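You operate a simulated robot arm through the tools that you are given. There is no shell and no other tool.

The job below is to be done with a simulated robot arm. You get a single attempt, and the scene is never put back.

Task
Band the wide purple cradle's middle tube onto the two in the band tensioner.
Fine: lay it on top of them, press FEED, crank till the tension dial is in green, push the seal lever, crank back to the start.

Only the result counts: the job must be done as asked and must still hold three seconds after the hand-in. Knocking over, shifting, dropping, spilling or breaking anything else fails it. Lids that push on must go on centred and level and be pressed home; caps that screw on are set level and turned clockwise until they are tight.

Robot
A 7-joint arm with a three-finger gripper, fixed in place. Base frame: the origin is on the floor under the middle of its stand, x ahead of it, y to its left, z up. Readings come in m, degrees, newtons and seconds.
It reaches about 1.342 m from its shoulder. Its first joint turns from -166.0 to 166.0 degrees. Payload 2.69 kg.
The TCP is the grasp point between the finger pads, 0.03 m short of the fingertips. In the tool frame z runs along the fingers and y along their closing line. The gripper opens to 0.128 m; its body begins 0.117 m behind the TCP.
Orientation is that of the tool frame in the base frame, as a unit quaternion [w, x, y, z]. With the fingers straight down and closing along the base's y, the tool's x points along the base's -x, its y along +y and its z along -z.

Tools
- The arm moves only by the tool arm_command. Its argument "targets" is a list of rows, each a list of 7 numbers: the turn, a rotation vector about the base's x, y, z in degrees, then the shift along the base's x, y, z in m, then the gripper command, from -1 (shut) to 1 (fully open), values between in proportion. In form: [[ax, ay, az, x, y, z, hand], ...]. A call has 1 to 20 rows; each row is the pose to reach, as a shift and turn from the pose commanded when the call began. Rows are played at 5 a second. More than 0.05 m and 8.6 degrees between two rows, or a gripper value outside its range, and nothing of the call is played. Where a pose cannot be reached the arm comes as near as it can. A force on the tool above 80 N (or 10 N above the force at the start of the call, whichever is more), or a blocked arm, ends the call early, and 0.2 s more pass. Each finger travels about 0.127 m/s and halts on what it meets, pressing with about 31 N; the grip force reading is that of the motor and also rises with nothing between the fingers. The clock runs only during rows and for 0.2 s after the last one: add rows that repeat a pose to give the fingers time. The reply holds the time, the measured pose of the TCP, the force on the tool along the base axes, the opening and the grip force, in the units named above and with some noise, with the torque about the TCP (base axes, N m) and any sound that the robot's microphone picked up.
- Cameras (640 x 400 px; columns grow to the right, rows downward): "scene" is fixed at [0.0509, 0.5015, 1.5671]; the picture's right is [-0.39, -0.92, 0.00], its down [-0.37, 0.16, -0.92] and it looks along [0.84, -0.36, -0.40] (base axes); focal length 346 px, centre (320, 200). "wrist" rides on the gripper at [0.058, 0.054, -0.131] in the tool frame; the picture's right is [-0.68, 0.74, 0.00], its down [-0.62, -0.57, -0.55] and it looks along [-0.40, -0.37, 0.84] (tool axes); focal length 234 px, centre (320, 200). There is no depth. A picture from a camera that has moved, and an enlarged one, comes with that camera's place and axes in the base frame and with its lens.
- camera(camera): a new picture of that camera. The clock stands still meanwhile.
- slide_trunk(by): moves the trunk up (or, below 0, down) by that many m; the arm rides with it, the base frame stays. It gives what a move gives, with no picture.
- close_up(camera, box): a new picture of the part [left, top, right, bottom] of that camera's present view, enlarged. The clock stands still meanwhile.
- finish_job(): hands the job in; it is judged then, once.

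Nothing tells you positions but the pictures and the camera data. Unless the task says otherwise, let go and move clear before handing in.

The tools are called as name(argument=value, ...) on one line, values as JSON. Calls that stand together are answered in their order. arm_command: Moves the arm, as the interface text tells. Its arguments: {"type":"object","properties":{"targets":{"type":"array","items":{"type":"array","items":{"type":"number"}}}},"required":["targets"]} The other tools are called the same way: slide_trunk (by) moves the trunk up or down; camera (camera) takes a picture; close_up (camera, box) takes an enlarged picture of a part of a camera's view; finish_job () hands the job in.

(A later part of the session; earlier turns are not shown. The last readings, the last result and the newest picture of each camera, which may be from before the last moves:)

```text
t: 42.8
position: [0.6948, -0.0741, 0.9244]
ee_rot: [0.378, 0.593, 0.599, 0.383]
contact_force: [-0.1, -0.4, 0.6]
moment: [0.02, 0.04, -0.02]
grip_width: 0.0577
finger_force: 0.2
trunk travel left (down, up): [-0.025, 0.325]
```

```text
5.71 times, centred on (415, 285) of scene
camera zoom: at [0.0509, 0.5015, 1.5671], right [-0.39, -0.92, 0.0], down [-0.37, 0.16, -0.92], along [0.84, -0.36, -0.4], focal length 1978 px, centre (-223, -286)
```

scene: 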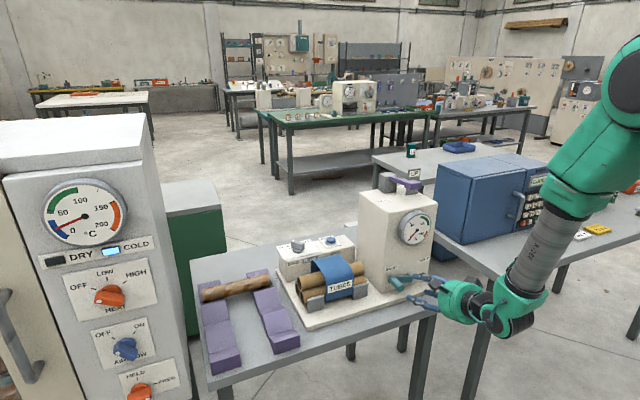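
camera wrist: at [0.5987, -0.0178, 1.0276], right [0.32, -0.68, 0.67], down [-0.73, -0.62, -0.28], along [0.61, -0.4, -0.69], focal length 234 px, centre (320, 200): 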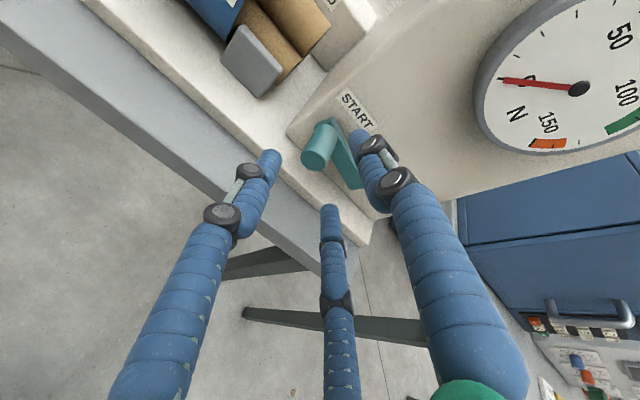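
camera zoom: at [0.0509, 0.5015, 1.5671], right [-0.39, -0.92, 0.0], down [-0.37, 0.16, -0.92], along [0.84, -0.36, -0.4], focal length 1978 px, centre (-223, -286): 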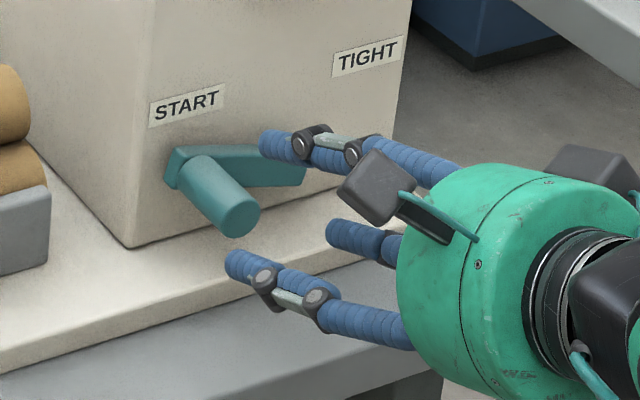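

The handle is on the tool axis in the wrist view. I'll advance so the three fingers surround it.

arm_command(targets=[[0, 0, 0, 0.018, -0.0004, -0.008, -0.1], [0, 0, 0, 0.037, -0.0004, -0.016, -0.1], [0, 0, 0, 0.0552, -0.0004, -0.0244, -0.1], [0, 0, 0, 0.0552, -0.0004, -0.0244, -0.1]])

camera(camera="wrist")

close_up(camera="scene", box=[375, 250, 455, 320])

```text
t: 43.8
position: [0.7521, -0.0753, 0.8991]
ee_rot: [0.377, 0.594, 0.599, 0.383]
contact_force: [-0.1, 0.1, 0.9]
moment: [0.07, 0.07, 0.02]
grip_width: 0.0574
finger_force: 0.1
trunk travel left (down, up): [-0.025, 0.325]
```

```text
taken
camera wrist: at [0.6547, -0.0178, 1.0028], right [0.32, -0.68, 0.66], down [-0.73, -0.62, -0.28], along [0.61, -0.4, -0.69], focal length 234 px, centre (320, 200)
```

wrist: 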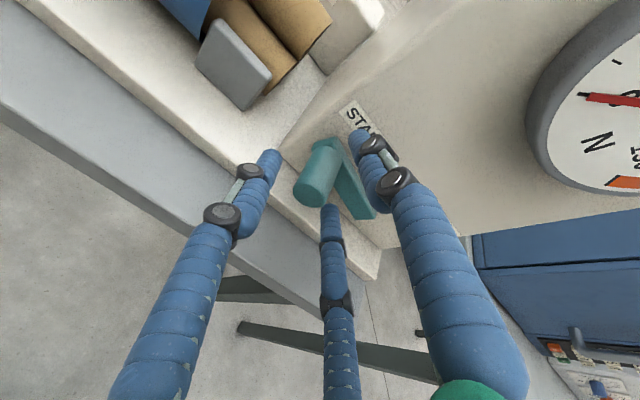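

```text
5.71 times, centred on (415, 285) of scene
camera zoom: at [0.0509, 0.5015, 1.5671], right [-0.39, -0.92, 0.0], down [-0.37, 0.16, -0.92], along [0.84, -0.36, -0.4], focal length 1978 px, centre (-223, -286)
```

zoom: 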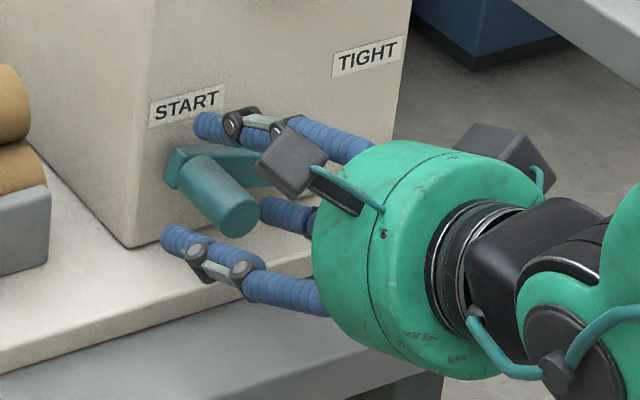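

The fingers surround the handle. I'll close in steps to find where they touch.

arm_command(targets=[[0, 0, 0, 0, 0, 0, -0.2], [0, 0, 0, 0, 0, 0, -0.3], [0, 0, 0, 0, 0, 0, -0.36], [0, 0, 0, 0, 0, 0, -0.4], [0, 0, 0, 0, 0, 0, -0.4]])

close_up(camera="wrist", box=[240, 80, 440, 240])

close_up(camera="scene", box=[375, 255, 435, 305])

```text
t: 45.0
position: [0.7521, -0.0749, 0.8989]
ee_rot: [0.377, 0.594, 0.599, 0.383]
contact_force: [0.5, 0.2, 0.4]
moment: [-0.03, -0.01, 0.01]
grip_width: 0.0381
finger_force: 0.1
trunk travel left (down, up): [-0.025, 0.325]
```

```text
2.50 times, centred on (340, 160) of wrist
camera zoom: at [0.6545, -0.0178, 1.0028], right [0.32, -0.68, 0.66], down [-0.73, -0.62, -0.28], along [0.61, -0.4, -0.69], focal length 585 px, centre (270, 300)
```

zoom: 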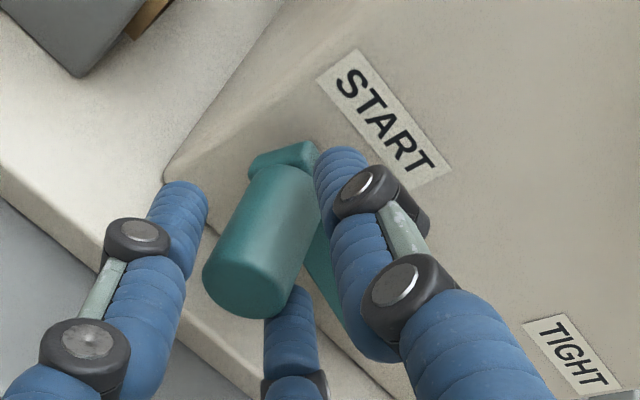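

```text
8.00 times, centred on (405, 280) of scene
camera zoom: at [0.0509, 0.5015, 1.5671], right [-0.39, -0.92, 0.0], down [-0.37, 0.16, -0.92], along [0.84, -0.36, -0.4], focal length 2768 px, centre (-360, -440)
```

zoom: 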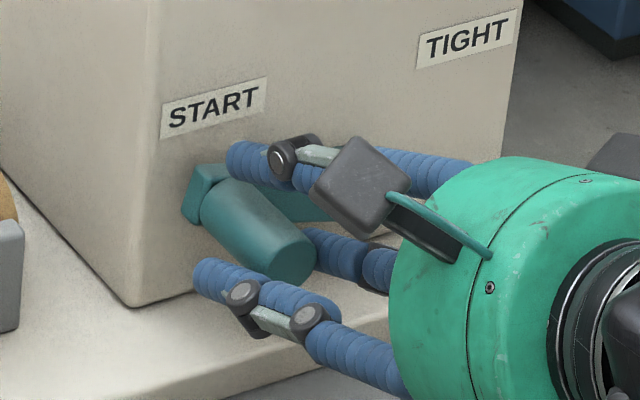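

No contact at 38 mm. I'll continue closing slowly.

arm_command(targets=[[0, 0, 0, 0, 0, 0, -0.45], [0, 0, 0, 0, 0, 0, -0.5], [0, 0, 0, 0, 0, 0, -0.53], [0, 0, 0, 0, 0, 0, -0.53]])

close_up(camera="wrist", box=[240, 80, 440, 240])

close_up(camera="scene", box=[375, 255, 435, 305])

```text
t: 46.0
position: [0.752, -0.0746, 0.899]
ee_rot: [0.376, 0.594, 0.598, 0.384]
contact_force: [-0.4, -7.4, -2.1]
moment: [-0.12, 0.11, -0.11]
grip_width: 0.035
finger_force: 3.6
trunk travel left (down, up): [-0.025, 0.325]
```

```text
2.50 times, centred on (340, 160) of wrist
camera zoom: at [0.6545, -0.0182, 1.0027], right [0.32, -0.68, 0.66], down [-0.73, -0.62, -0.28], along [0.6, -0.4, -0.69], focal length 585 px, centre (270, 300)
```

zoom: 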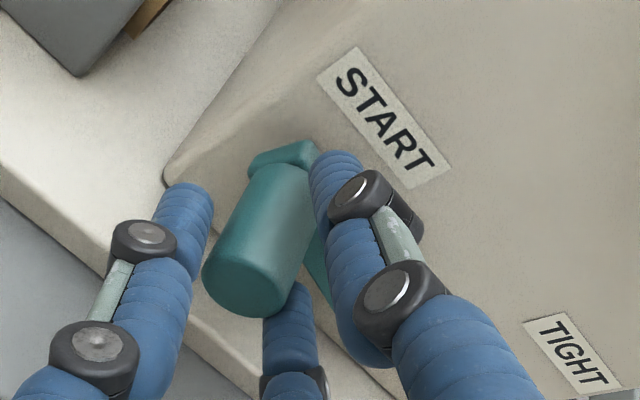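

```text
8.00 times, centred on (405, 280) of scene
camera zoom: at [0.0509, 0.5015, 1.5671], right [-0.39, -0.92, 0.0], down [-0.37, 0.16, -0.92], along [0.84, -0.36, -0.4], focal length 2768 px, centre (-360, -440)
```

zoom: 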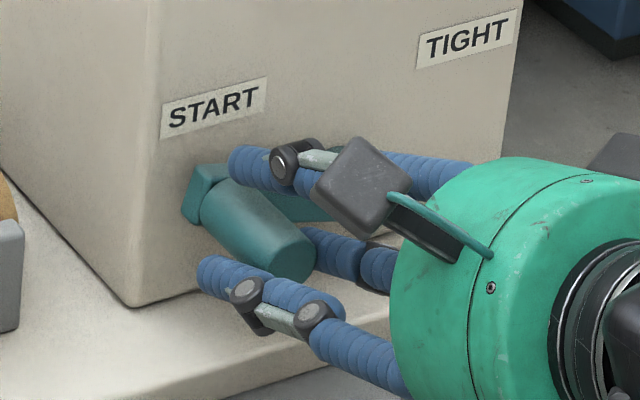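

The −y lower finger touches first, so the handle sits ~2–3 mm toward −y. I'll shift that way and re-close.

arm_command(targets=[[0, 0, 0, 0, 0, 0, -0.46], [0, 0, 0, 0, -0.0025, 0, -0.46], [0, 0, 0, 0, -0.0025, 0, -0.5], [0, 0, 0, 0, -0.0025, 0, -0.55], [0, 0, 0, 0, -0.0025, 0, -0.55]])

close_up(camera="wrist", box=[240, 80, 440, 240])

```text
t: 47.1
position: [0.7507, -0.0783, 0.9002]
ee_rot: [0.377, 0.593, 0.599, 0.383]
contact_force: [0.5, 2.6, -0.1]
moment: [0.05, 0.03, -0.02]
grip_width: 0.0305
finger_force: 1.9
trunk travel left (down, up): [-0.025, 0.325]
```

```text
2.50 times, centred on (340, 160) of wrist
camera zoom: at [0.6543, -0.0203, 1.0027], right [0.32, -0.68, 0.66], down [-0.73, -0.62, -0.28], along [0.61, -0.4, -0.69], focal length 585 px, centre (270, 300)
```

zoom: 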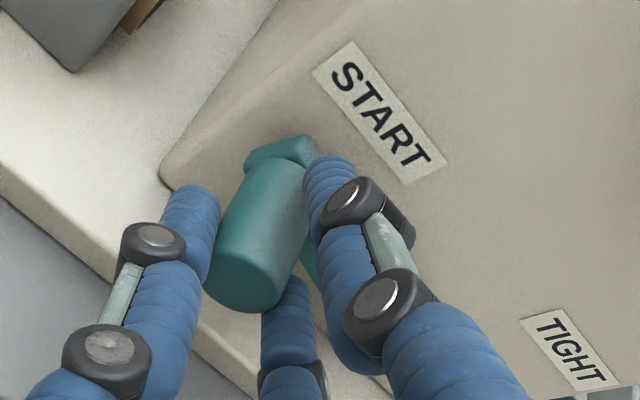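

The handle is caged lightly at 30.5 mm. I'll begin cranking with a first small arc of about 12° and check forces.

arm_command(targets=[[0, 0, 0, 0, -0.001, 0.0039, -0.55], [0, 0, 0, 0, -0.0022, 0.0078, -0.55], [0, 0, 0, 0, -0.0036, 0.0114, -0.55], [0, 0, 0, 0, -0.0059, 0.0154, -0.55], [0, 0, 0, 0, -0.0059, 0.0154, -0.55]])

camera(camera="wrist")

close_up(camera="scene", box=[375, 200, 455, 310])

```text
t: 48.4
position: [0.7515, -0.0832, 0.9152]
ee_rot: [0.377, 0.594, 0.599, 0.383]
contact_force: [-0.5, 8.3, 3.2]
moment: [0.24, -0.06, 0.21]
grip_width: 0.0329
finger_force: 2.7
trunk travel left (down, up): [-0.025, 0.325]
```

```text
taken
camera wrist: at [0.6541, -0.026, 1.0184], right [0.32, -0.68, 0.67], down [-0.73, -0.62, -0.28], along [0.61, -0.4, -0.69], focal length 234 px, centre (320, 200)
```

wrist: 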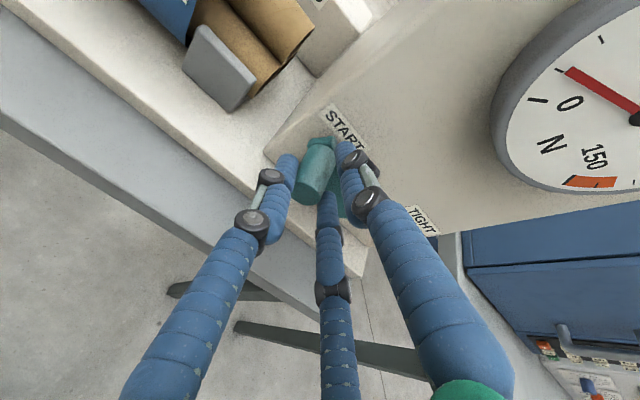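

```text
3.64 times, centred on (415, 255) of scene
camera zoom: at [0.0509, 0.5015, 1.5671], right [-0.39, -0.92, 0.0], down [-0.37, 0.16, -0.92], along [0.84, -0.36, -0.4], focal length 1258 px, centre (-26, 0)
```

zoom: 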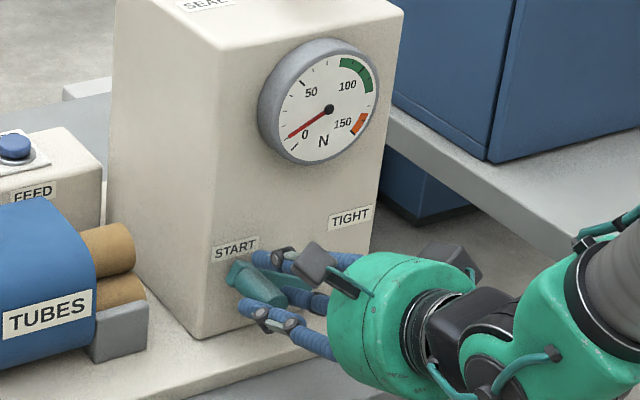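

The dial rose to about 8 N and the handle followed; the +y force says my arc cuts in a little, so I'll widen it slightly and continue to about 45°.

arm_command(targets=[[0, 0, 0, 0, -0.001, 0.004, -0.55], [0, 0, 0, 0, -0.0032, 0.0085, -0.55], [0, 0, 0, 0, -0.006, 0.0128, -0.55], [0, 0, 0, 0, -0.0093, 0.0168, -0.55], [0, 0, 0, 0, -0.0127, 0.0203, -0.55], [0, 0, 0, 0, -0.0127, 0.0203, -0.55]])

camera(camera="wrist")

close_up(camera="scene", box=[375, 200, 455, 310])

```text
t: 49.8
position: [0.7516, -0.0968, 0.9332]
ee_rot: [0.377, 0.595, 0.598, 0.383]
contact_force: [-2.3, 1.0, -1.1]
moment: [-0.01, 0.07, 0.01]
grip_width: 0.032
finger_force: 1.7
trunk travel left (down, up): [-0.025, 0.325]
```

```text
taken
camera wrist: at [0.6536, -0.0397, 1.0379], right [0.32, -0.68, 0.66], down [-0.73, -0.62, -0.28], along [0.6, -0.4, -0.69], focal length 234 px, centre (320, 200)
```

wrist: 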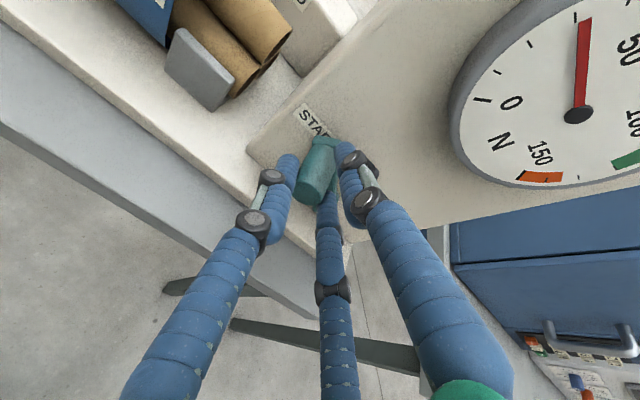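

```text
3.64 times, centred on (415, 255) of scene
camera zoom: at [0.0509, 0.5015, 1.5671], right [-0.39, -0.92, 0.0], down [-0.37, 0.16, -0.92], along [0.84, -0.36, -0.4], focal length 1258 px, centre (-26, 0)
```

zoom: 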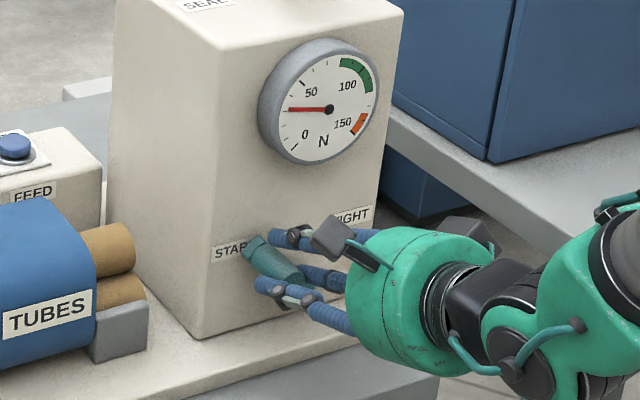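

Dial ≈30 N with almost no side force, so the arc fits well. I'll continue to about 75°.

arm_command(targets=[[0, 0, 0, 0, -0.0051, 0.0047, -0.55], [0, 0, 0, 0, -0.0106, 0.0089, -0.55], [0, 0, 0, 0, -0.0165, 0.0126, -0.55], [0, 0, 0, 0, -0.0227, 0.0158, -0.55], [0, 0, 0, 0, -0.0291, 0.0185, -0.55], [0, 0, 0, 0, -0.0357, 0.0206, -0.55], [0, 0, 0, 0, -0.0357, 0.0206, -0.55]])

camera(camera="wrist")

close_up(camera="scene", box=[375, 200, 455, 310])

```text
t: 51.4
position: [0.75, -0.133, 0.9557]
ee_rot: [0.377, 0.593, 0.599, 0.384]
contact_force: [1.4, -0.4, 1.1]
moment: [0.03, -0.05, 0.02]
grip_width: 0.0317
finger_force: 1.9
trunk travel left (down, up): [-0.025, 0.325]
```

```text
taken
camera wrist: at [0.6537, -0.0755, 1.0583], right [0.32, -0.68, 0.67], down [-0.73, -0.62, -0.28], along [0.61, -0.4, -0.69], focal length 234 px, centre (320, 200)
```

wrist: 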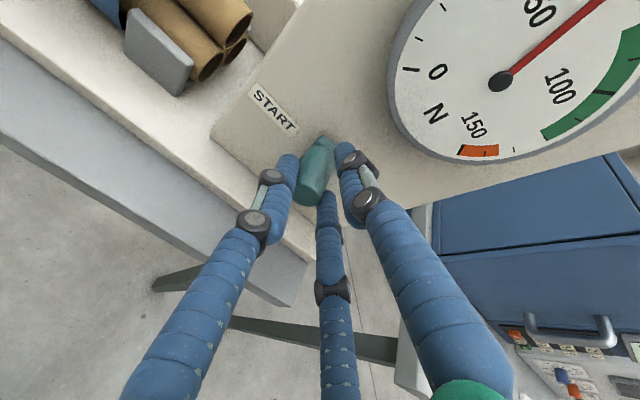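

```text
3.64 times, centred on (415, 255) of scene
camera zoom: at [0.0509, 0.5015, 1.5671], right [-0.39, -0.92, 0.0], down [-0.37, 0.16, -0.92], along [0.84, -0.36, -0.4], focal length 1258 px, centre (-26, 0)
```

zoom: 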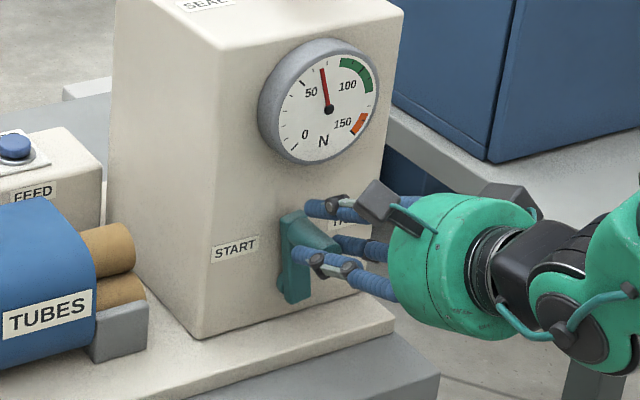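

Dial ≈68 N. Continuing to about 92° and checking before the final bit.

arm_command(targets=[[0, 0, 0, 0, -0.0068, 0.0015, -0.55], [0, 0, 0, 0, -0.0137, 0.0024, -0.55], [0, 0, 0, 0, -0.0206, 0.0027, -0.55], [0, 0, 0, 0, -0.0235, 0.0026, -0.55], [0, 0, 0, 0, -0.0235, 0.0026, -0.55]])

close_up(camera="scene", box=[385, 200, 445, 250])

close_up(camera="scene", box=[375, 200, 455, 310])

```text
t: 52.5
position: [0.7508, -0.1565, 0.9578]
ee_rot: [0.377, 0.594, 0.598, 0.383]
contact_force: [-1.5, -0.6, -1.2]
moment: [-0.04, 0.03, -0.04]
grip_width: 0.0317
finger_force: 2.4
trunk travel left (down, up): [-0.025, 0.325]
```

```text
8.00 times, centred on (415, 225) of scene
camera zoom: at [0.0509, 0.5015, 1.5671], right [-0.39, -0.92, 0.0], down [-0.37, 0.16, -0.92], along [0.84, -0.36, -0.4], focal length 2768 px, centre (-440, 0)
```

zoom: 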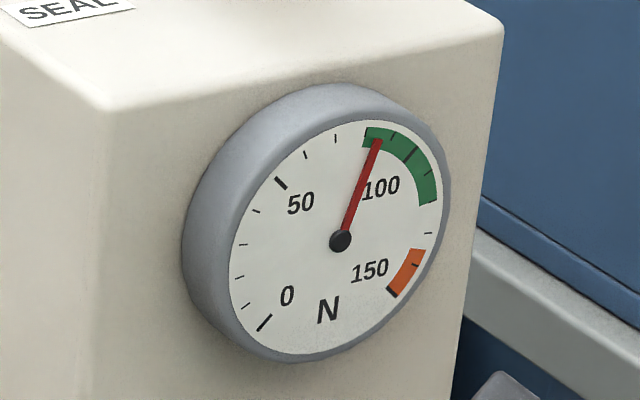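

```text
3.64 times, centred on (415, 255) of scene
camera zoom: at [0.0509, 0.5015, 1.5671], right [-0.39, -0.92, 0.0], down [-0.37, 0.16, -0.92], along [0.84, -0.36, -0.4], focal length 1258 px, centre (-26, 0)
```

zoom: 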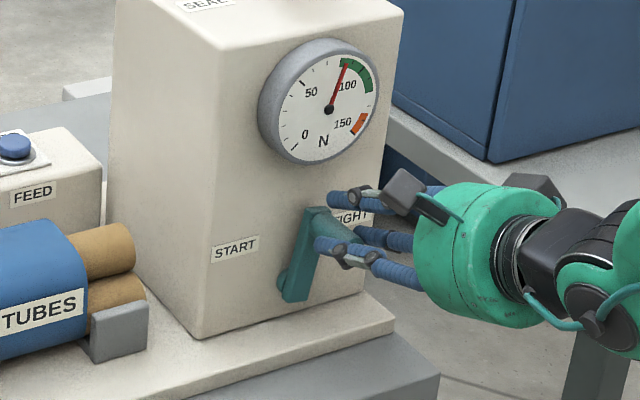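

Needle just entered green. About 12° more should centre it near 100 N.

arm_command(targets=[[0, 0, 0, 0, -0.004, -0.0002, -0.55], [0, 0, 0, 0, -0.0083, -0.0008, -0.55], [0, 0, 0, 0, -0.0118, -0.0014, -0.55], [0, 0, 0, 0, -0.0118, -0.0014, -0.55]])

close_up(camera="scene", box=[385, 200, 445, 250])

camera(camera="wrist")

```text
t: 53.5
position: [0.7519, -0.1685, 0.9569]
ee_rot: [0.377, 0.594, 0.599, 0.383]
contact_force: [-0.3, -1.3, 0.6]
moment: [-0.02, 0.02, -0.01]
grip_width: 0.0303
finger_force: 1.6
trunk travel left (down, up): [-0.025, 0.325]
```

```text
8.00 times, centred on (415, 225) of scene
camera zoom: at [0.0509, 0.5015, 1.5671], right [-0.39, -0.92, 0.0], down [-0.37, 0.16, -0.92], along [0.84, -0.36, -0.4], focal length 2768 px, centre (-440, 0)
```

zoom: 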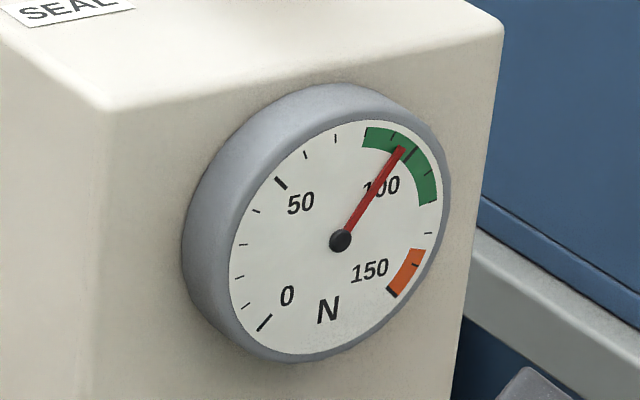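

```text
taken
camera wrist: at [0.6543, -0.1106, 1.0602], right [0.32, -0.68, 0.66], down [-0.73, -0.62, -0.28], along [0.61, -0.4, -0.69], focal length 234 px, centre (320, 200)
```

wrist: 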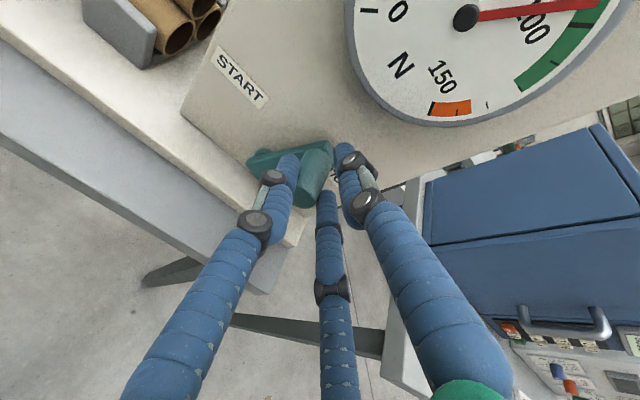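

Needle is at ≈97 N, mid-green. I'll open the fingers and back out along the tool axis, then confirm the crank holds.

arm_command(targets=[[0, 0, 0, 0, 0, 0, -0.5], [0, 0, 0, 0, 0, 0, -0.4], [0, 0, 0, 0, 0, 0, -0.25], [0, 0, 0, 0, 0, 0, -0.1], [0, 0, 0, 0, 0, 0, -0.1], [0, 0, 0, -0.0136, 0, 0.0063, -0.1], [0, 0, 0, -0.0362, 0, 0.0169, -0.1], [0, 0, 0, -0.0634, 0, 0.0296, -0.1], [0, 0, 0, -0.0997, 0, 0.0465, -0.1], [0, 0, 0, -0.0997, 0, 0.0465, -0.1]])

close_up(camera="scene", box=[385, 200, 445, 250])

camera(camera="scene")

camera(camera="wrist")

```text
t: 55.8
position: [0.6502, -0.1661, 1.0026]
ee_rot: [0.377, 0.595, 0.598, 0.383]
contact_force: [0.1, 0.9, -0.3]
moment: [0.0, 0.01, -0.01]
grip_width: 0.0577
finger_force: 0.0
trunk travel left (down, up): [-0.025, 0.325]
```

```text
8.00 times, centred on (415, 225) of scene
camera zoom: at [0.0509, 0.5015, 1.5671], right [-0.39, -0.92, 0.0], down [-0.37, 0.16, -0.92], along [0.84, -0.36, -0.4], focal length 2768 px, centre (-440, 0)
```

zoom: 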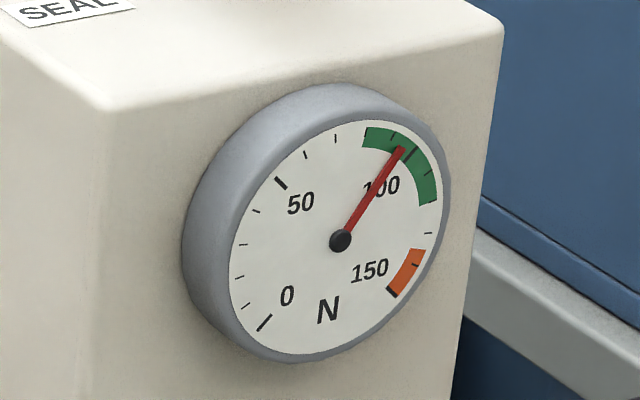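

```text
taken
```

scene: 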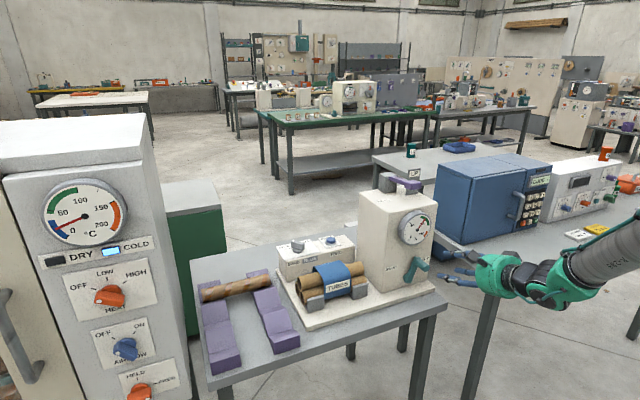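

```text
taken
camera wrist: at [0.5531, -0.1089, 1.1065], right [0.32, -0.68, 0.67], down [-0.73, -0.62, -0.28], along [0.61, -0.4, -0.69], focal length 234 px, centre (320, 200)
```

wrist: 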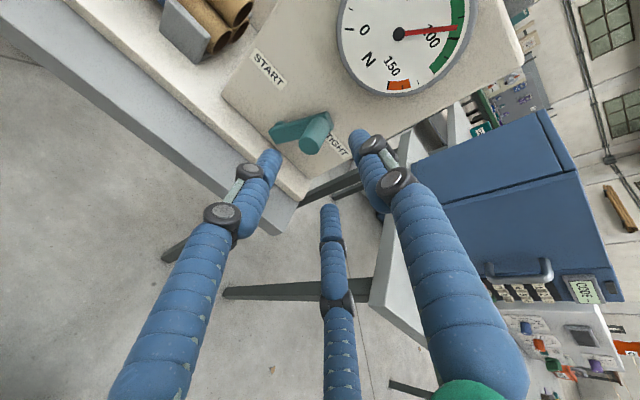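

The crank holds and the tension stays mid-green. Now the seal lever: I'll rise and turn the gripper back to pointing straight down, fingers closed.

arm_command(targets=[[0, 0, 0, 0, 0.003, 0.045, -0.5], [0, 0, 0, 0, 0.006, 0.09, -1], [0, 0, 0, 0, 0.009, 0.135, -1], [0, 8, 0, 0, 0.012, 0.18, -1], [0, 16, 0, 0, 0.015, 0.22, -1], [0, 24, 0, 0, 0.018, 0.25, -1], [0, 32, 0, 0, 0.021, 0.27, -1], [0, 40, 0, 0, 0.024, 0.29, -1], [0, 48, 0, 0, 0.025, 0.31, -1], [0, 56, 0, 0, 0.025, 0.33, -1], [0, 64.9, 0, 0, 0.025, 0.34, -1], [0, 64.9, 0, 0, 0.025, 0.34, -1]])

camera(camera="scene")

camera(camera="wrist")

```text
refused: row 11 steps farther than a row can; nothing moved
```

```text
taken
```

scene: 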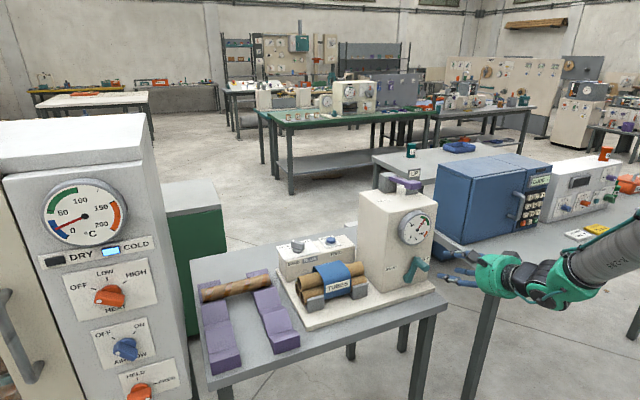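

```text
taken
camera wrist: at [0.5531, -0.1089, 1.1065], right [0.32, -0.68, 0.67], down [-0.73, -0.62, -0.28], along [0.61, -0.4, -0.69], focal length 234 px, centre (320, 200)
```

wrist: 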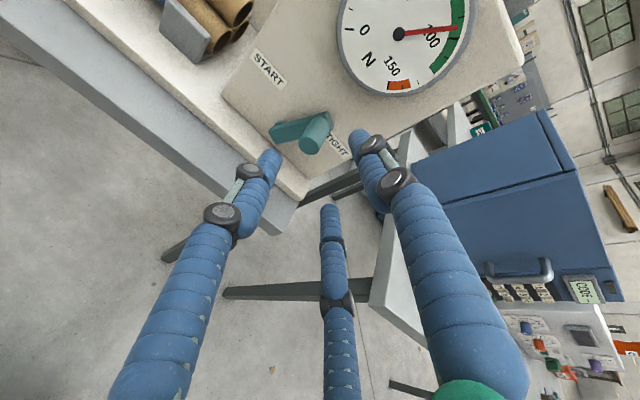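

One rotation step was too large, so nothing moved. I'll resend it with smaller turns.

arm_command(targets=[[0, 0, 0, 0, 0.003, 0.045, -0.5], [0, 0, 0, 0, 0.006, 0.09, -1], [0, 0, 0, 0, 0.009, 0.135, -1], [0, 8, 0, 0, 0.012, 0.175, -1], [0, 16, 0, 0, 0.015, 0.21, -1], [0, 24, 0, 0, 0.018, 0.24, -1], [0, 32, 0, 0, 0.021, 0.265, -1], [0, 40, 0, 0, 0.024, 0.285, -1], [0, 48, 0, 0, 0.025, 0.305, -1], [0, 56, 0, 0, 0.025, 0.325, -1], [0, 61, 0, 0, 0.025, 0.335, -1], [0, 65, 0, 0, 0.025, 0.34, -1], [0, 65, 0, 0, 0.025, 0.34, -1]])

camera(camera="scene")

camera(camera="wrist")

```text
t: 58.5
position: [0.6522, -0.143, 1.3445]
ee_rot: [-0.003, 0.706, 0.708, 0.003]
contact_force: [0.3, -0.2, 0.7]
moment: [0.0, 0.03, -0.02]
grip_width: 0.002
finger_force: 31.4
trunk travel left (down, up): [-0.025, 0.325]
```

```text
taken
```

scene: 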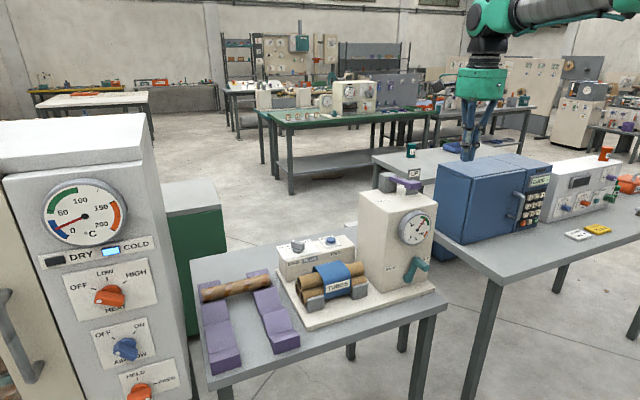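

```text
taken
camera wrist: at [0.7057, -0.086, 1.4751], right [0.74, -0.68, -0.01], down [-0.56, -0.62, 0.54], along [-0.37, -0.4, -0.84], focal length 234 px, centre (320, 200)
```

wrist: 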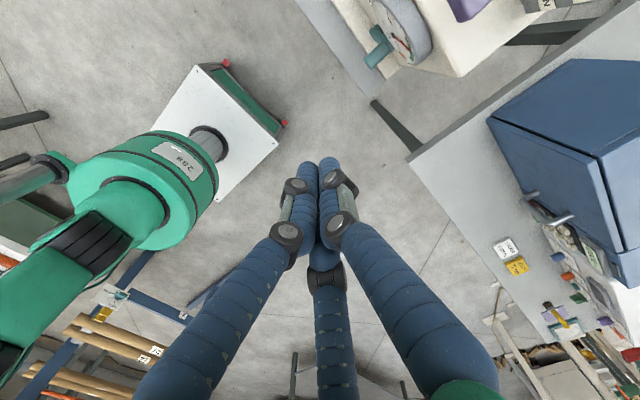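

Vertical again. I'll move forward at a safe height above the seal lever and look at it.

arm_command(targets=[[0, 0, 0, 0.045, 0, 0, -1], [0, 0, 0, 0.09, 0, 0, -1], [0, 0, 0, 0.135, 0, 0, -1], [0, 0, 0, 0.18, 0, 0, -1], [0, 0, 0, 0.18, 0, 0, -1]])

camera(camera="wrist")

close_up(camera="scene", box=[360, 150, 440, 220])

```text
t: 59.8
position: [0.8326, -0.1447, 1.3423]
ee_rot: [-0.005, 0.707, 0.708, 0.003]
contact_force: [0.7, 0.2, -1.0]
moment: [-0.01, 0.09, 0.01]
grip_width: 0.0021
finger_force: 30.7
trunk travel left (down, up): [-0.025, 0.325]
```

```text
taken
camera wrist: at [0.8856, -0.0869, 1.472], right [0.74, -0.68, -0.01], down [-0.56, -0.62, 0.54], along [-0.37, -0.4, -0.84], focal length 234 px, centre (320, 200)
```

wrist: 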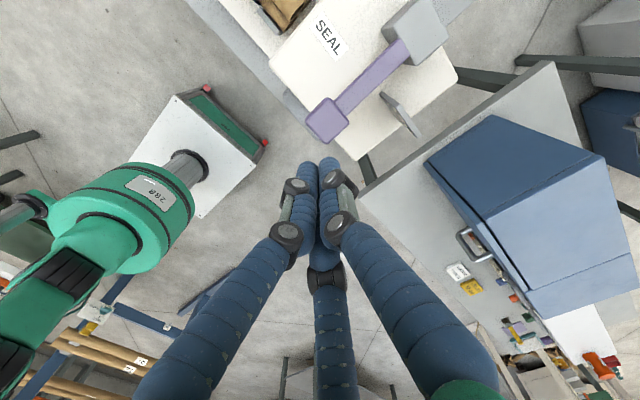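

```text
5.71 times, centred on (400, 185) of scene
camera zoom: at [0.0509, 0.5015, 1.5671], right [-0.39, -0.92, 0.0], down [-0.37, 0.16, -0.92], along [0.84, -0.36, -0.4], focal length 1978 px, centre (-137, 286)
```

zoom: 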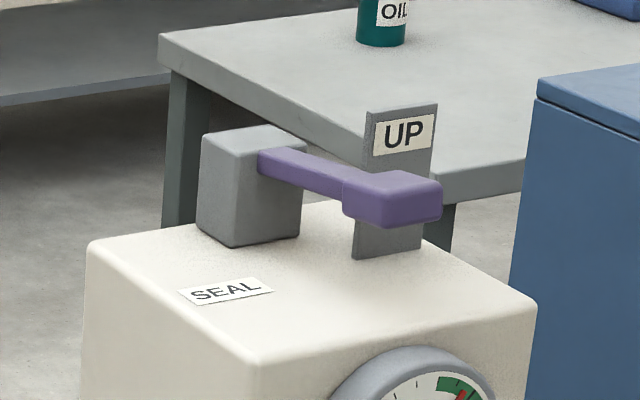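

Seal knob is at about (0.844, −0.146, 1.187), its lever pivoting at x≈0.97. I'll go just above it with closed fingertips.

arm_command(targets=[[0, 0, 0, 0.009, -0.0015, -0.03, -1], [0, 0, 0, 0.009, -0.0015, -0.07, -1], [0, 0, 0, 0.009, -0.0015, -0.1, -1], [0, 0, 0, 0.009, -0.0015, -0.105, -1], [0, 0, 0, 0.009, -0.0015, -0.105, -1]])

camera(camera="wrist")

close_up(camera="scene", box=[360, 140, 440, 210])

```text
t: 61.0
position: [0.8411, -0.143, 1.2369]
ee_rot: [-0.004, 0.707, 0.708, 0.004]
contact_force: [-0.5, -0.1, 0.2]
moment: [-0.02, 0.0, 0.0]
grip_width: 0.0019
finger_force: 31.4
trunk travel left (down, up): [-0.025, 0.325]
```

```text
taken
camera wrist: at [0.8935, -0.0861, 1.3673], right [0.74, -0.68, -0.01], down [-0.57, -0.62, 0.54], along [-0.37, -0.4, -0.84], focal length 234 px, centre (320, 200)
```

wrist: 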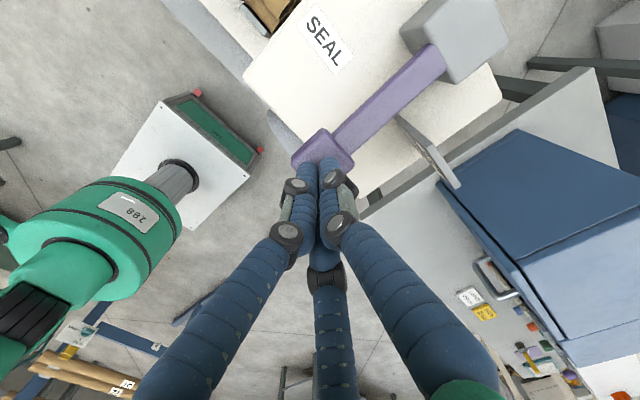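

```text
5.71 times, centred on (400, 175) of scene
camera zoom: at [0.0509, 0.5015, 1.5671], right [-0.39, -0.92, 0.0], down [-0.37, 0.16, -0.92], along [0.84, -0.36, -0.4], focal length 1978 px, centre (-137, 343)
```

zoom: 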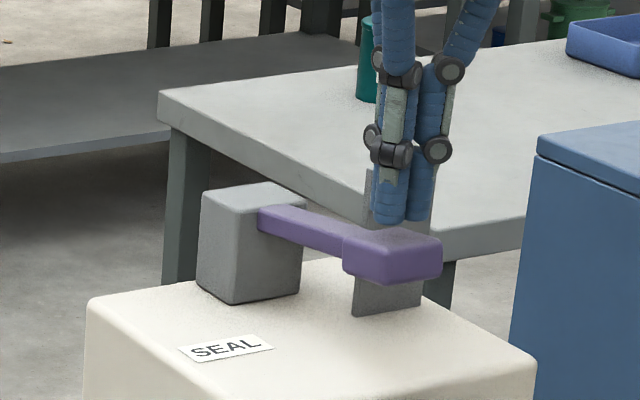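

Fingertips are right above the knob. I'll press down in small steps.

arm_command(targets=[[0, 0, 0, 0, -0.001, -0.005, -1], [0, 0, 0, 0, -0.001, -0.01, -1], [0, 0, 0, 0, -0.001, -0.015, -1], [0, 0, 0, 0, -0.001, -0.02, -1], [0, 0, 0, 0, -0.001, -0.02, -1]])

close_up(camera="scene", box=[360, 140, 440, 210])

```text
t: 62.1
position: [0.8409, -0.1449, 1.218]
ee_rot: [-0.004, 0.706, 0.708, 0.004]
contact_force: [-0.7, 0.3, 2.0]
moment: [-0.01, 0.04, -0.02]
grip_width: 0.0019
finger_force: 31.1
trunk travel left (down, up): [-0.025, 0.325]
```

```text
5.71 times, centred on (400, 175) of scene
camera zoom: at [0.0509, 0.5015, 1.5671], right [-0.39, -0.92, 0.0], down [-0.37, 0.16, -0.92], along [0.84, -0.36, -0.4], focal length 1978 px, centre (-137, 343)
```

zoom: 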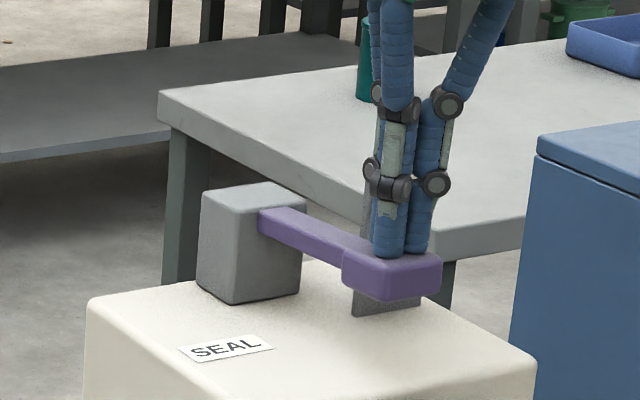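

The lever goes down lightly. Continuing the push.

arm_command(targets=[[0, 0, 0, 0, 0, -0.006, -1], [0, 0, 0, 0, 0, -0.012, -1], [0, 0, 0, 0, 0, -0.018, -1], [0, 0, 0, 0, 0, -0.024, -1], [0, 0, 0, 0, 0, -0.024, -1]])

close_up(camera="scene", box=[360, 140, 440, 210])

```text
t: 63.4
position: [0.8395, -0.1452, 1.1941]
ee_rot: [-0.002, 0.707, 0.707, 0.004]
contact_force: [2.5, -1.4, 6.8]
moment: [0.02, -0.18, 0.01]
grip_width: 0.0021
finger_force: 31.2
trunk travel left (down, up): [-0.025, 0.325]
```

```text
5.71 times, centred on (400, 175) of scene
camera zoom: at [0.0509, 0.5015, 1.5671], right [-0.39, -0.92, 0.0], down [-0.37, 0.16, -0.92], along [0.84, -0.36, -0.4], focal length 1978 px, centre (-137, 343)
```

zoom: 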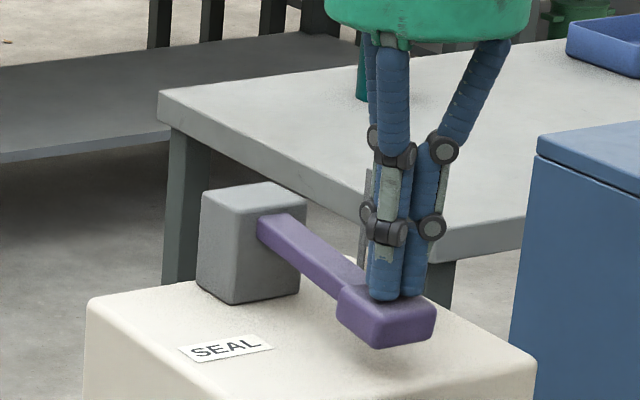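

Force is rising (7 N) but no click yet. A little further.

arm_command(targets=[[0, 0, 0, 0.001, 0, -0.003, -1], [0, 0, 0, 0.001, 0, -0.006, -1], [0, 0, 0, 0.001, 0, -0.009, -1], [0, 0, 0, 0.001, 0, -0.009, -1]])

close_up(camera="scene", box=[360, 140, 440, 210])

```text
t: 64.3
position: [0.8395, -0.1446, 1.1911]
ee_rot: [0.0, 0.706, 0.708, 0.007]
contact_force: [-5.5, -0.9, 51.2]
moment: [-0.04, -0.73, -0.01]
grip_width: 0.0019
finger_force: 31.4
trunk travel left (down, up): [-0.025, 0.325]
```

```text
5.71 times, centred on (400, 175) of scene
camera zoom: at [0.0509, 0.5015, 1.5671], right [-0.39, -0.92, 0.0], down [-0.37, 0.16, -0.92], along [0.84, -0.36, -0.4], focal length 1978 px, centre (-137, 343)
```

zoom: 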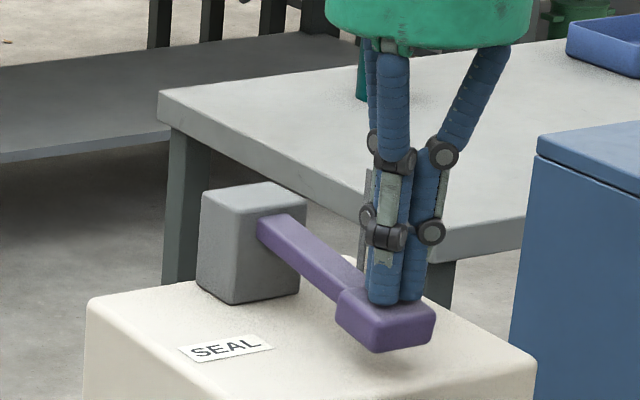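

The lever is at its lower stop (51 N). I'll lift off and see whether it stays down and whether the seal shows.

arm_command(targets=[[0, 0, 0, 0, 0, 0.006, -1], [0, 0, 0, 0, 0, 0.02, -1], [0, 0, 0, 0, 0, 0.05, -1], [0, 0, 0, 0, 0, 0.09, -1], [0, 0, 0, -0.03, 0, 0.12, -1], [0, 0, 0, -0.07, 0, 0.13, -1], [0, 0, 0, -0.07, 0, 0.13, -1]])

close_up(camera="scene", box=[360, 150, 450, 230])

close_up(camera="scene", box=[280, 250, 380, 310])

close_up(camera="scene", box=[385, 200, 445, 250])

```text
t: 66.0
position: [0.7713, -0.1438, 1.3153]
ee_rot: [-0.003, 0.706, 0.708, 0.004]
contact_force: [-0.6, -0.6, 1.0]
moment: [0.01, -0.08, 0.01]
grip_width: 0.0021
finger_force: 31.3
trunk travel left (down, up): [-0.025, 0.325]
```

```text
5.00 times, centred on (405, 190) of scene
camera zoom: at [0.0509, 0.5015, 1.5671], right [-0.39, -0.92, 0.0], down [-0.37, 0.16, -0.92], along [0.84, -0.36, -0.4], focal length 1730 px, centre (-105, 250)
```

zoom: 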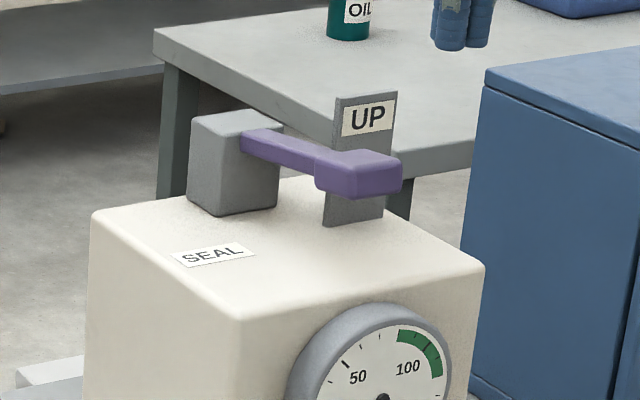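

```text
6.40 times, centred on (330, 280) of scene
camera zoom: at [0.0509, 0.5015, 1.5671], right [-0.39, -0.92, 0.0], down [-0.37, 0.16, -0.92], along [0.84, -0.36, -0.4], focal length 2215 px, centre (256, -312)
```

zoom: 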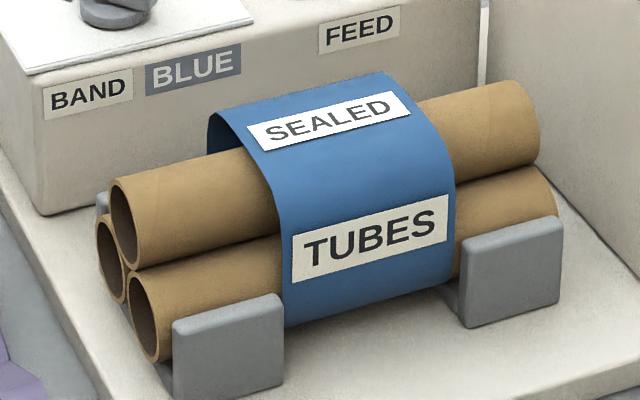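

```text
8.00 times, centred on (415, 225) of scene
camera zoom: at [0.0509, 0.5015, 1.5671], right [-0.39, -0.92, 0.0], down [-0.37, 0.16, -0.92], along [0.84, -0.36, -0.4], focal length 2768 px, centre (-440, 0)
```

zoom: 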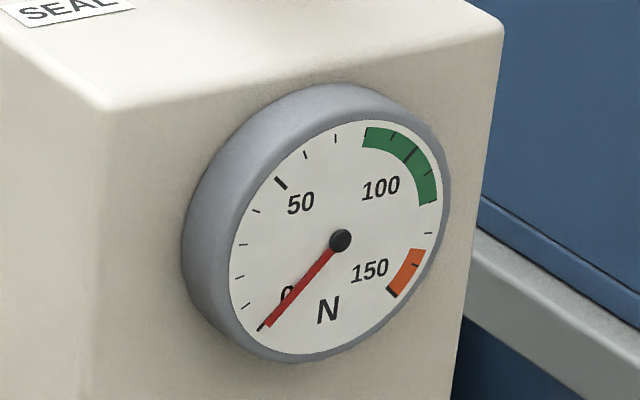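

The band now shows "SEALED", the lever sprang back and the dial fell to 0. Now I'll go back to the tilted pose in front of the crank to return it to START.

arm_command(targets=[[0, 0, 0, -0.04, 0, 0.01, -1], [0, 0, 0, -0.08, 0, 0.02, -1], [0, 0, 0, -0.119, 0, 0.029, -1], [0, -4, 0, -0.119, 0, 0.024, -1], [0, -12, 0, -0.119, 0, 0.005, -1], [0, -20, 0, -0.119, 0, -0.015, -1], [0, -28, 0, -0.119, -0.001, -0.035, -1], [0, -36, 0, -0.119, -0.004, -0.06, -1], [0, -44, 0, -0.119, -0.007, -0.09, -0.8], [0, -52, 0, -0.119, -0.01, -0.12, -0.5], [0, -60, 0, -0.119, -0.013, -0.155, -0.1], [0, -65, 0, -0.119, -0.017, -0.195, -0.1], [0, -65, 0, -0.119, -0.02, -0.235, -0.1], [0, -65, 0, -0.119, -0.023, -0.275, -0.1], [0, -65, 0, -0.119, -0.025, -0.311, -0.1], [0, -65, 0, -0.119, -0.025, -0.311, -0.1]])

camera(camera="wrist")

close_up(camera="scene", box=[370, 220, 460, 310])

```text
t: 69.3
position: [0.6503, -0.1705, 1.0041]
ee_rot: [0.377, 0.594, 0.599, 0.383]
contact_force: [1.3, 0.3, -0.3]
moment: [-0.01, -0.05, 0.05]
grip_width: 0.0578
finger_force: 0.1
trunk travel left (down, up): [-0.025, 0.325]
```

```text
taken
camera wrist: at [0.5538, -0.1135, 1.1079], right [0.32, -0.68, 0.66], down [-0.73, -0.62, -0.28], along [0.61, -0.4, -0.69], focal length 234 px, centre (320, 200)
```

wrist: 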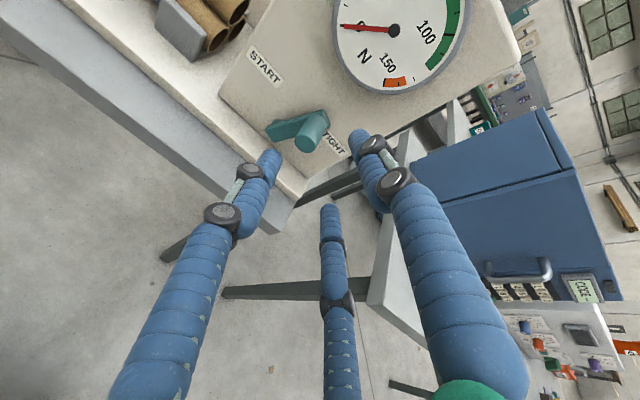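

```text
4.44 times, centred on (415, 265) of scene
camera zoom: at [0.0509, 0.5015, 1.5671], right [-0.39, -0.92, 0.0], down [-0.37, 0.16, -0.92], along [0.84, -0.36, -0.4], focal length 1538 px, centre (-102, -89)
```

zoom: 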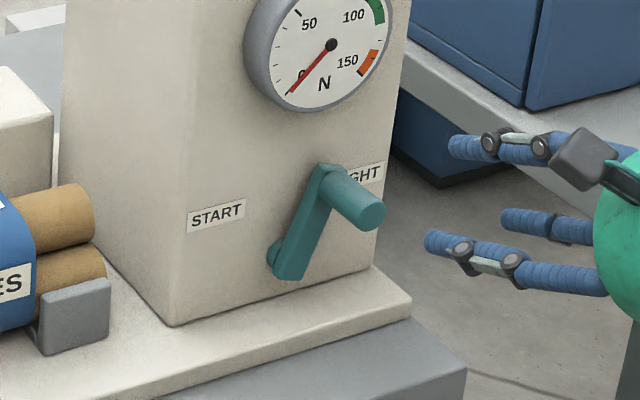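

The crank stayed put. I'll correct by ~4 mm in y and advance along the tool axis around the handle again.

arm_command(targets=[[0, 0, 0, 0.02, 0.004, -0.0108, -0.1], [0, 0, 0, 0.045, 0.004, -0.0225, -0.1], [0, 0, 0, 0.07, 0.004, -0.034, -0.1], [0, 0, 0, 0.088, 0.004, -0.0424, -0.1], [0, 0, 0, 0.0997, 0.004, -0.048, -0.1], [0, 0, 0, 0.0997, 0.004, -0.048, -0.1]])

camera(camera="wrist")

close_up(camera="scene", box=[370, 220, 460, 310])

```text
t: 70.8
position: [0.7517, -0.168, 0.9551]
ee_rot: [0.377, 0.594, 0.599, 0.383]
contact_force: [0.2, 0.4, -0.1]
moment: [0.02, 0.01, 0.0]
grip_width: 0.0576
finger_force: 0.1
trunk travel left (down, up): [-0.025, 0.325]
```

```text
taken
camera wrist: at [0.6557, -0.1097, 1.0584], right [0.32, -0.68, 0.66], down [-0.73, -0.62, -0.28], along [0.61, -0.4, -0.69], focal length 234 px, centre (320, 200)
```

wrist: 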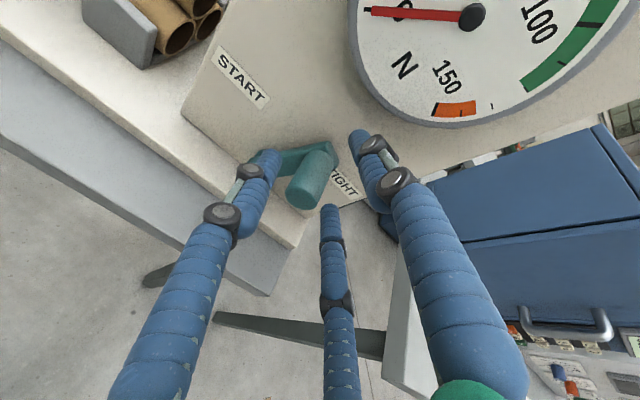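

```text
4.44 times, centred on (415, 265) of scene
camera zoom: at [0.0509, 0.5015, 1.5671], right [-0.39, -0.92, 0.0], down [-0.37, 0.16, -0.92], along [0.84, -0.36, -0.4], focal length 1538 px, centre (-102, -89)
```

zoom: 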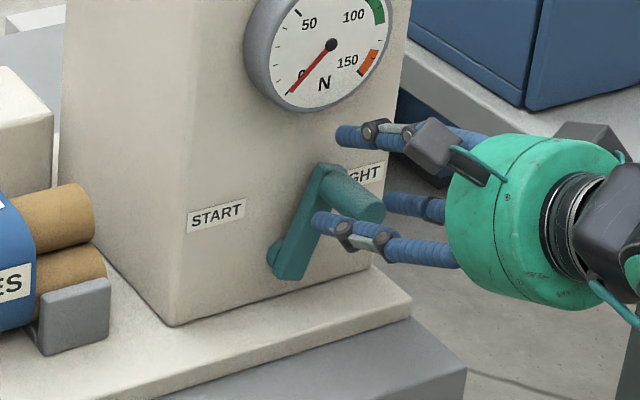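

The handle is inside the three fingers. I'll shift +2 mm in y and close lightly as before.

arm_command(targets=[[0, 0, 0, 0, 0.002, -0.001, -0.25], [0, 0, 0, 0, 0.002, -0.001, -0.38], [0, 0, 0, 0, 0.002, -0.001, -0.45], [0, 0, 0, 0, 0.002, -0.001, -0.5], [0, 0, 0, 0, 0.002, -0.001, -0.55], [0, 0, 0, 0, 0.002, -0.001, -0.55]])

close_up(camera="wrist", box=[240, 80, 440, 240])

close_up(camera="scene", box=[370, 220, 460, 310])

```text
t: 72.2
position: [0.7527, -0.1644, 0.9549]
ee_rot: [0.376, 0.594, 0.598, 0.383]
contact_force: [-1.0, -0.8, 0.1]
moment: [-0.02, 0.05, 0.02]
grip_width: 0.0312
finger_force: 1.8
trunk travel left (down, up): [-0.025, 0.325]
```

```text
2.50 times, centred on (340, 160) of wrist
camera zoom: at [0.6551, -0.1072, 1.0579], right [0.32, -0.68, 0.66], down [-0.73, -0.62, -0.28], along [0.61, -0.4, -0.69], focal length 585 px, centre (270, 300)
```

zoom: 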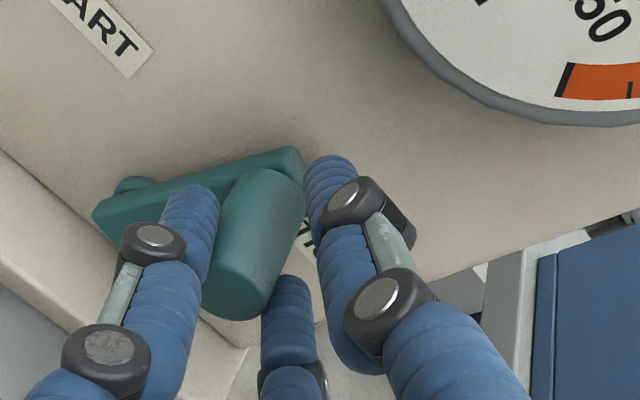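

```text
4.44 times, centred on (415, 265) of scene
camera zoom: at [0.0509, 0.5015, 1.5671], right [-0.39, -0.92, 0.0], down [-0.37, 0.16, -0.92], along [0.84, -0.36, -0.4], focal length 1538 px, centre (-102, -89)
```

zoom: 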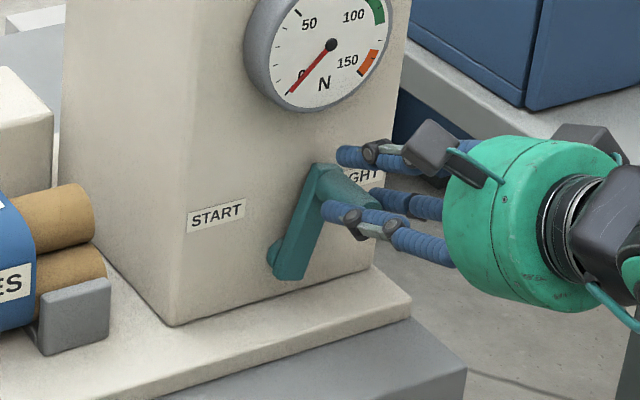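

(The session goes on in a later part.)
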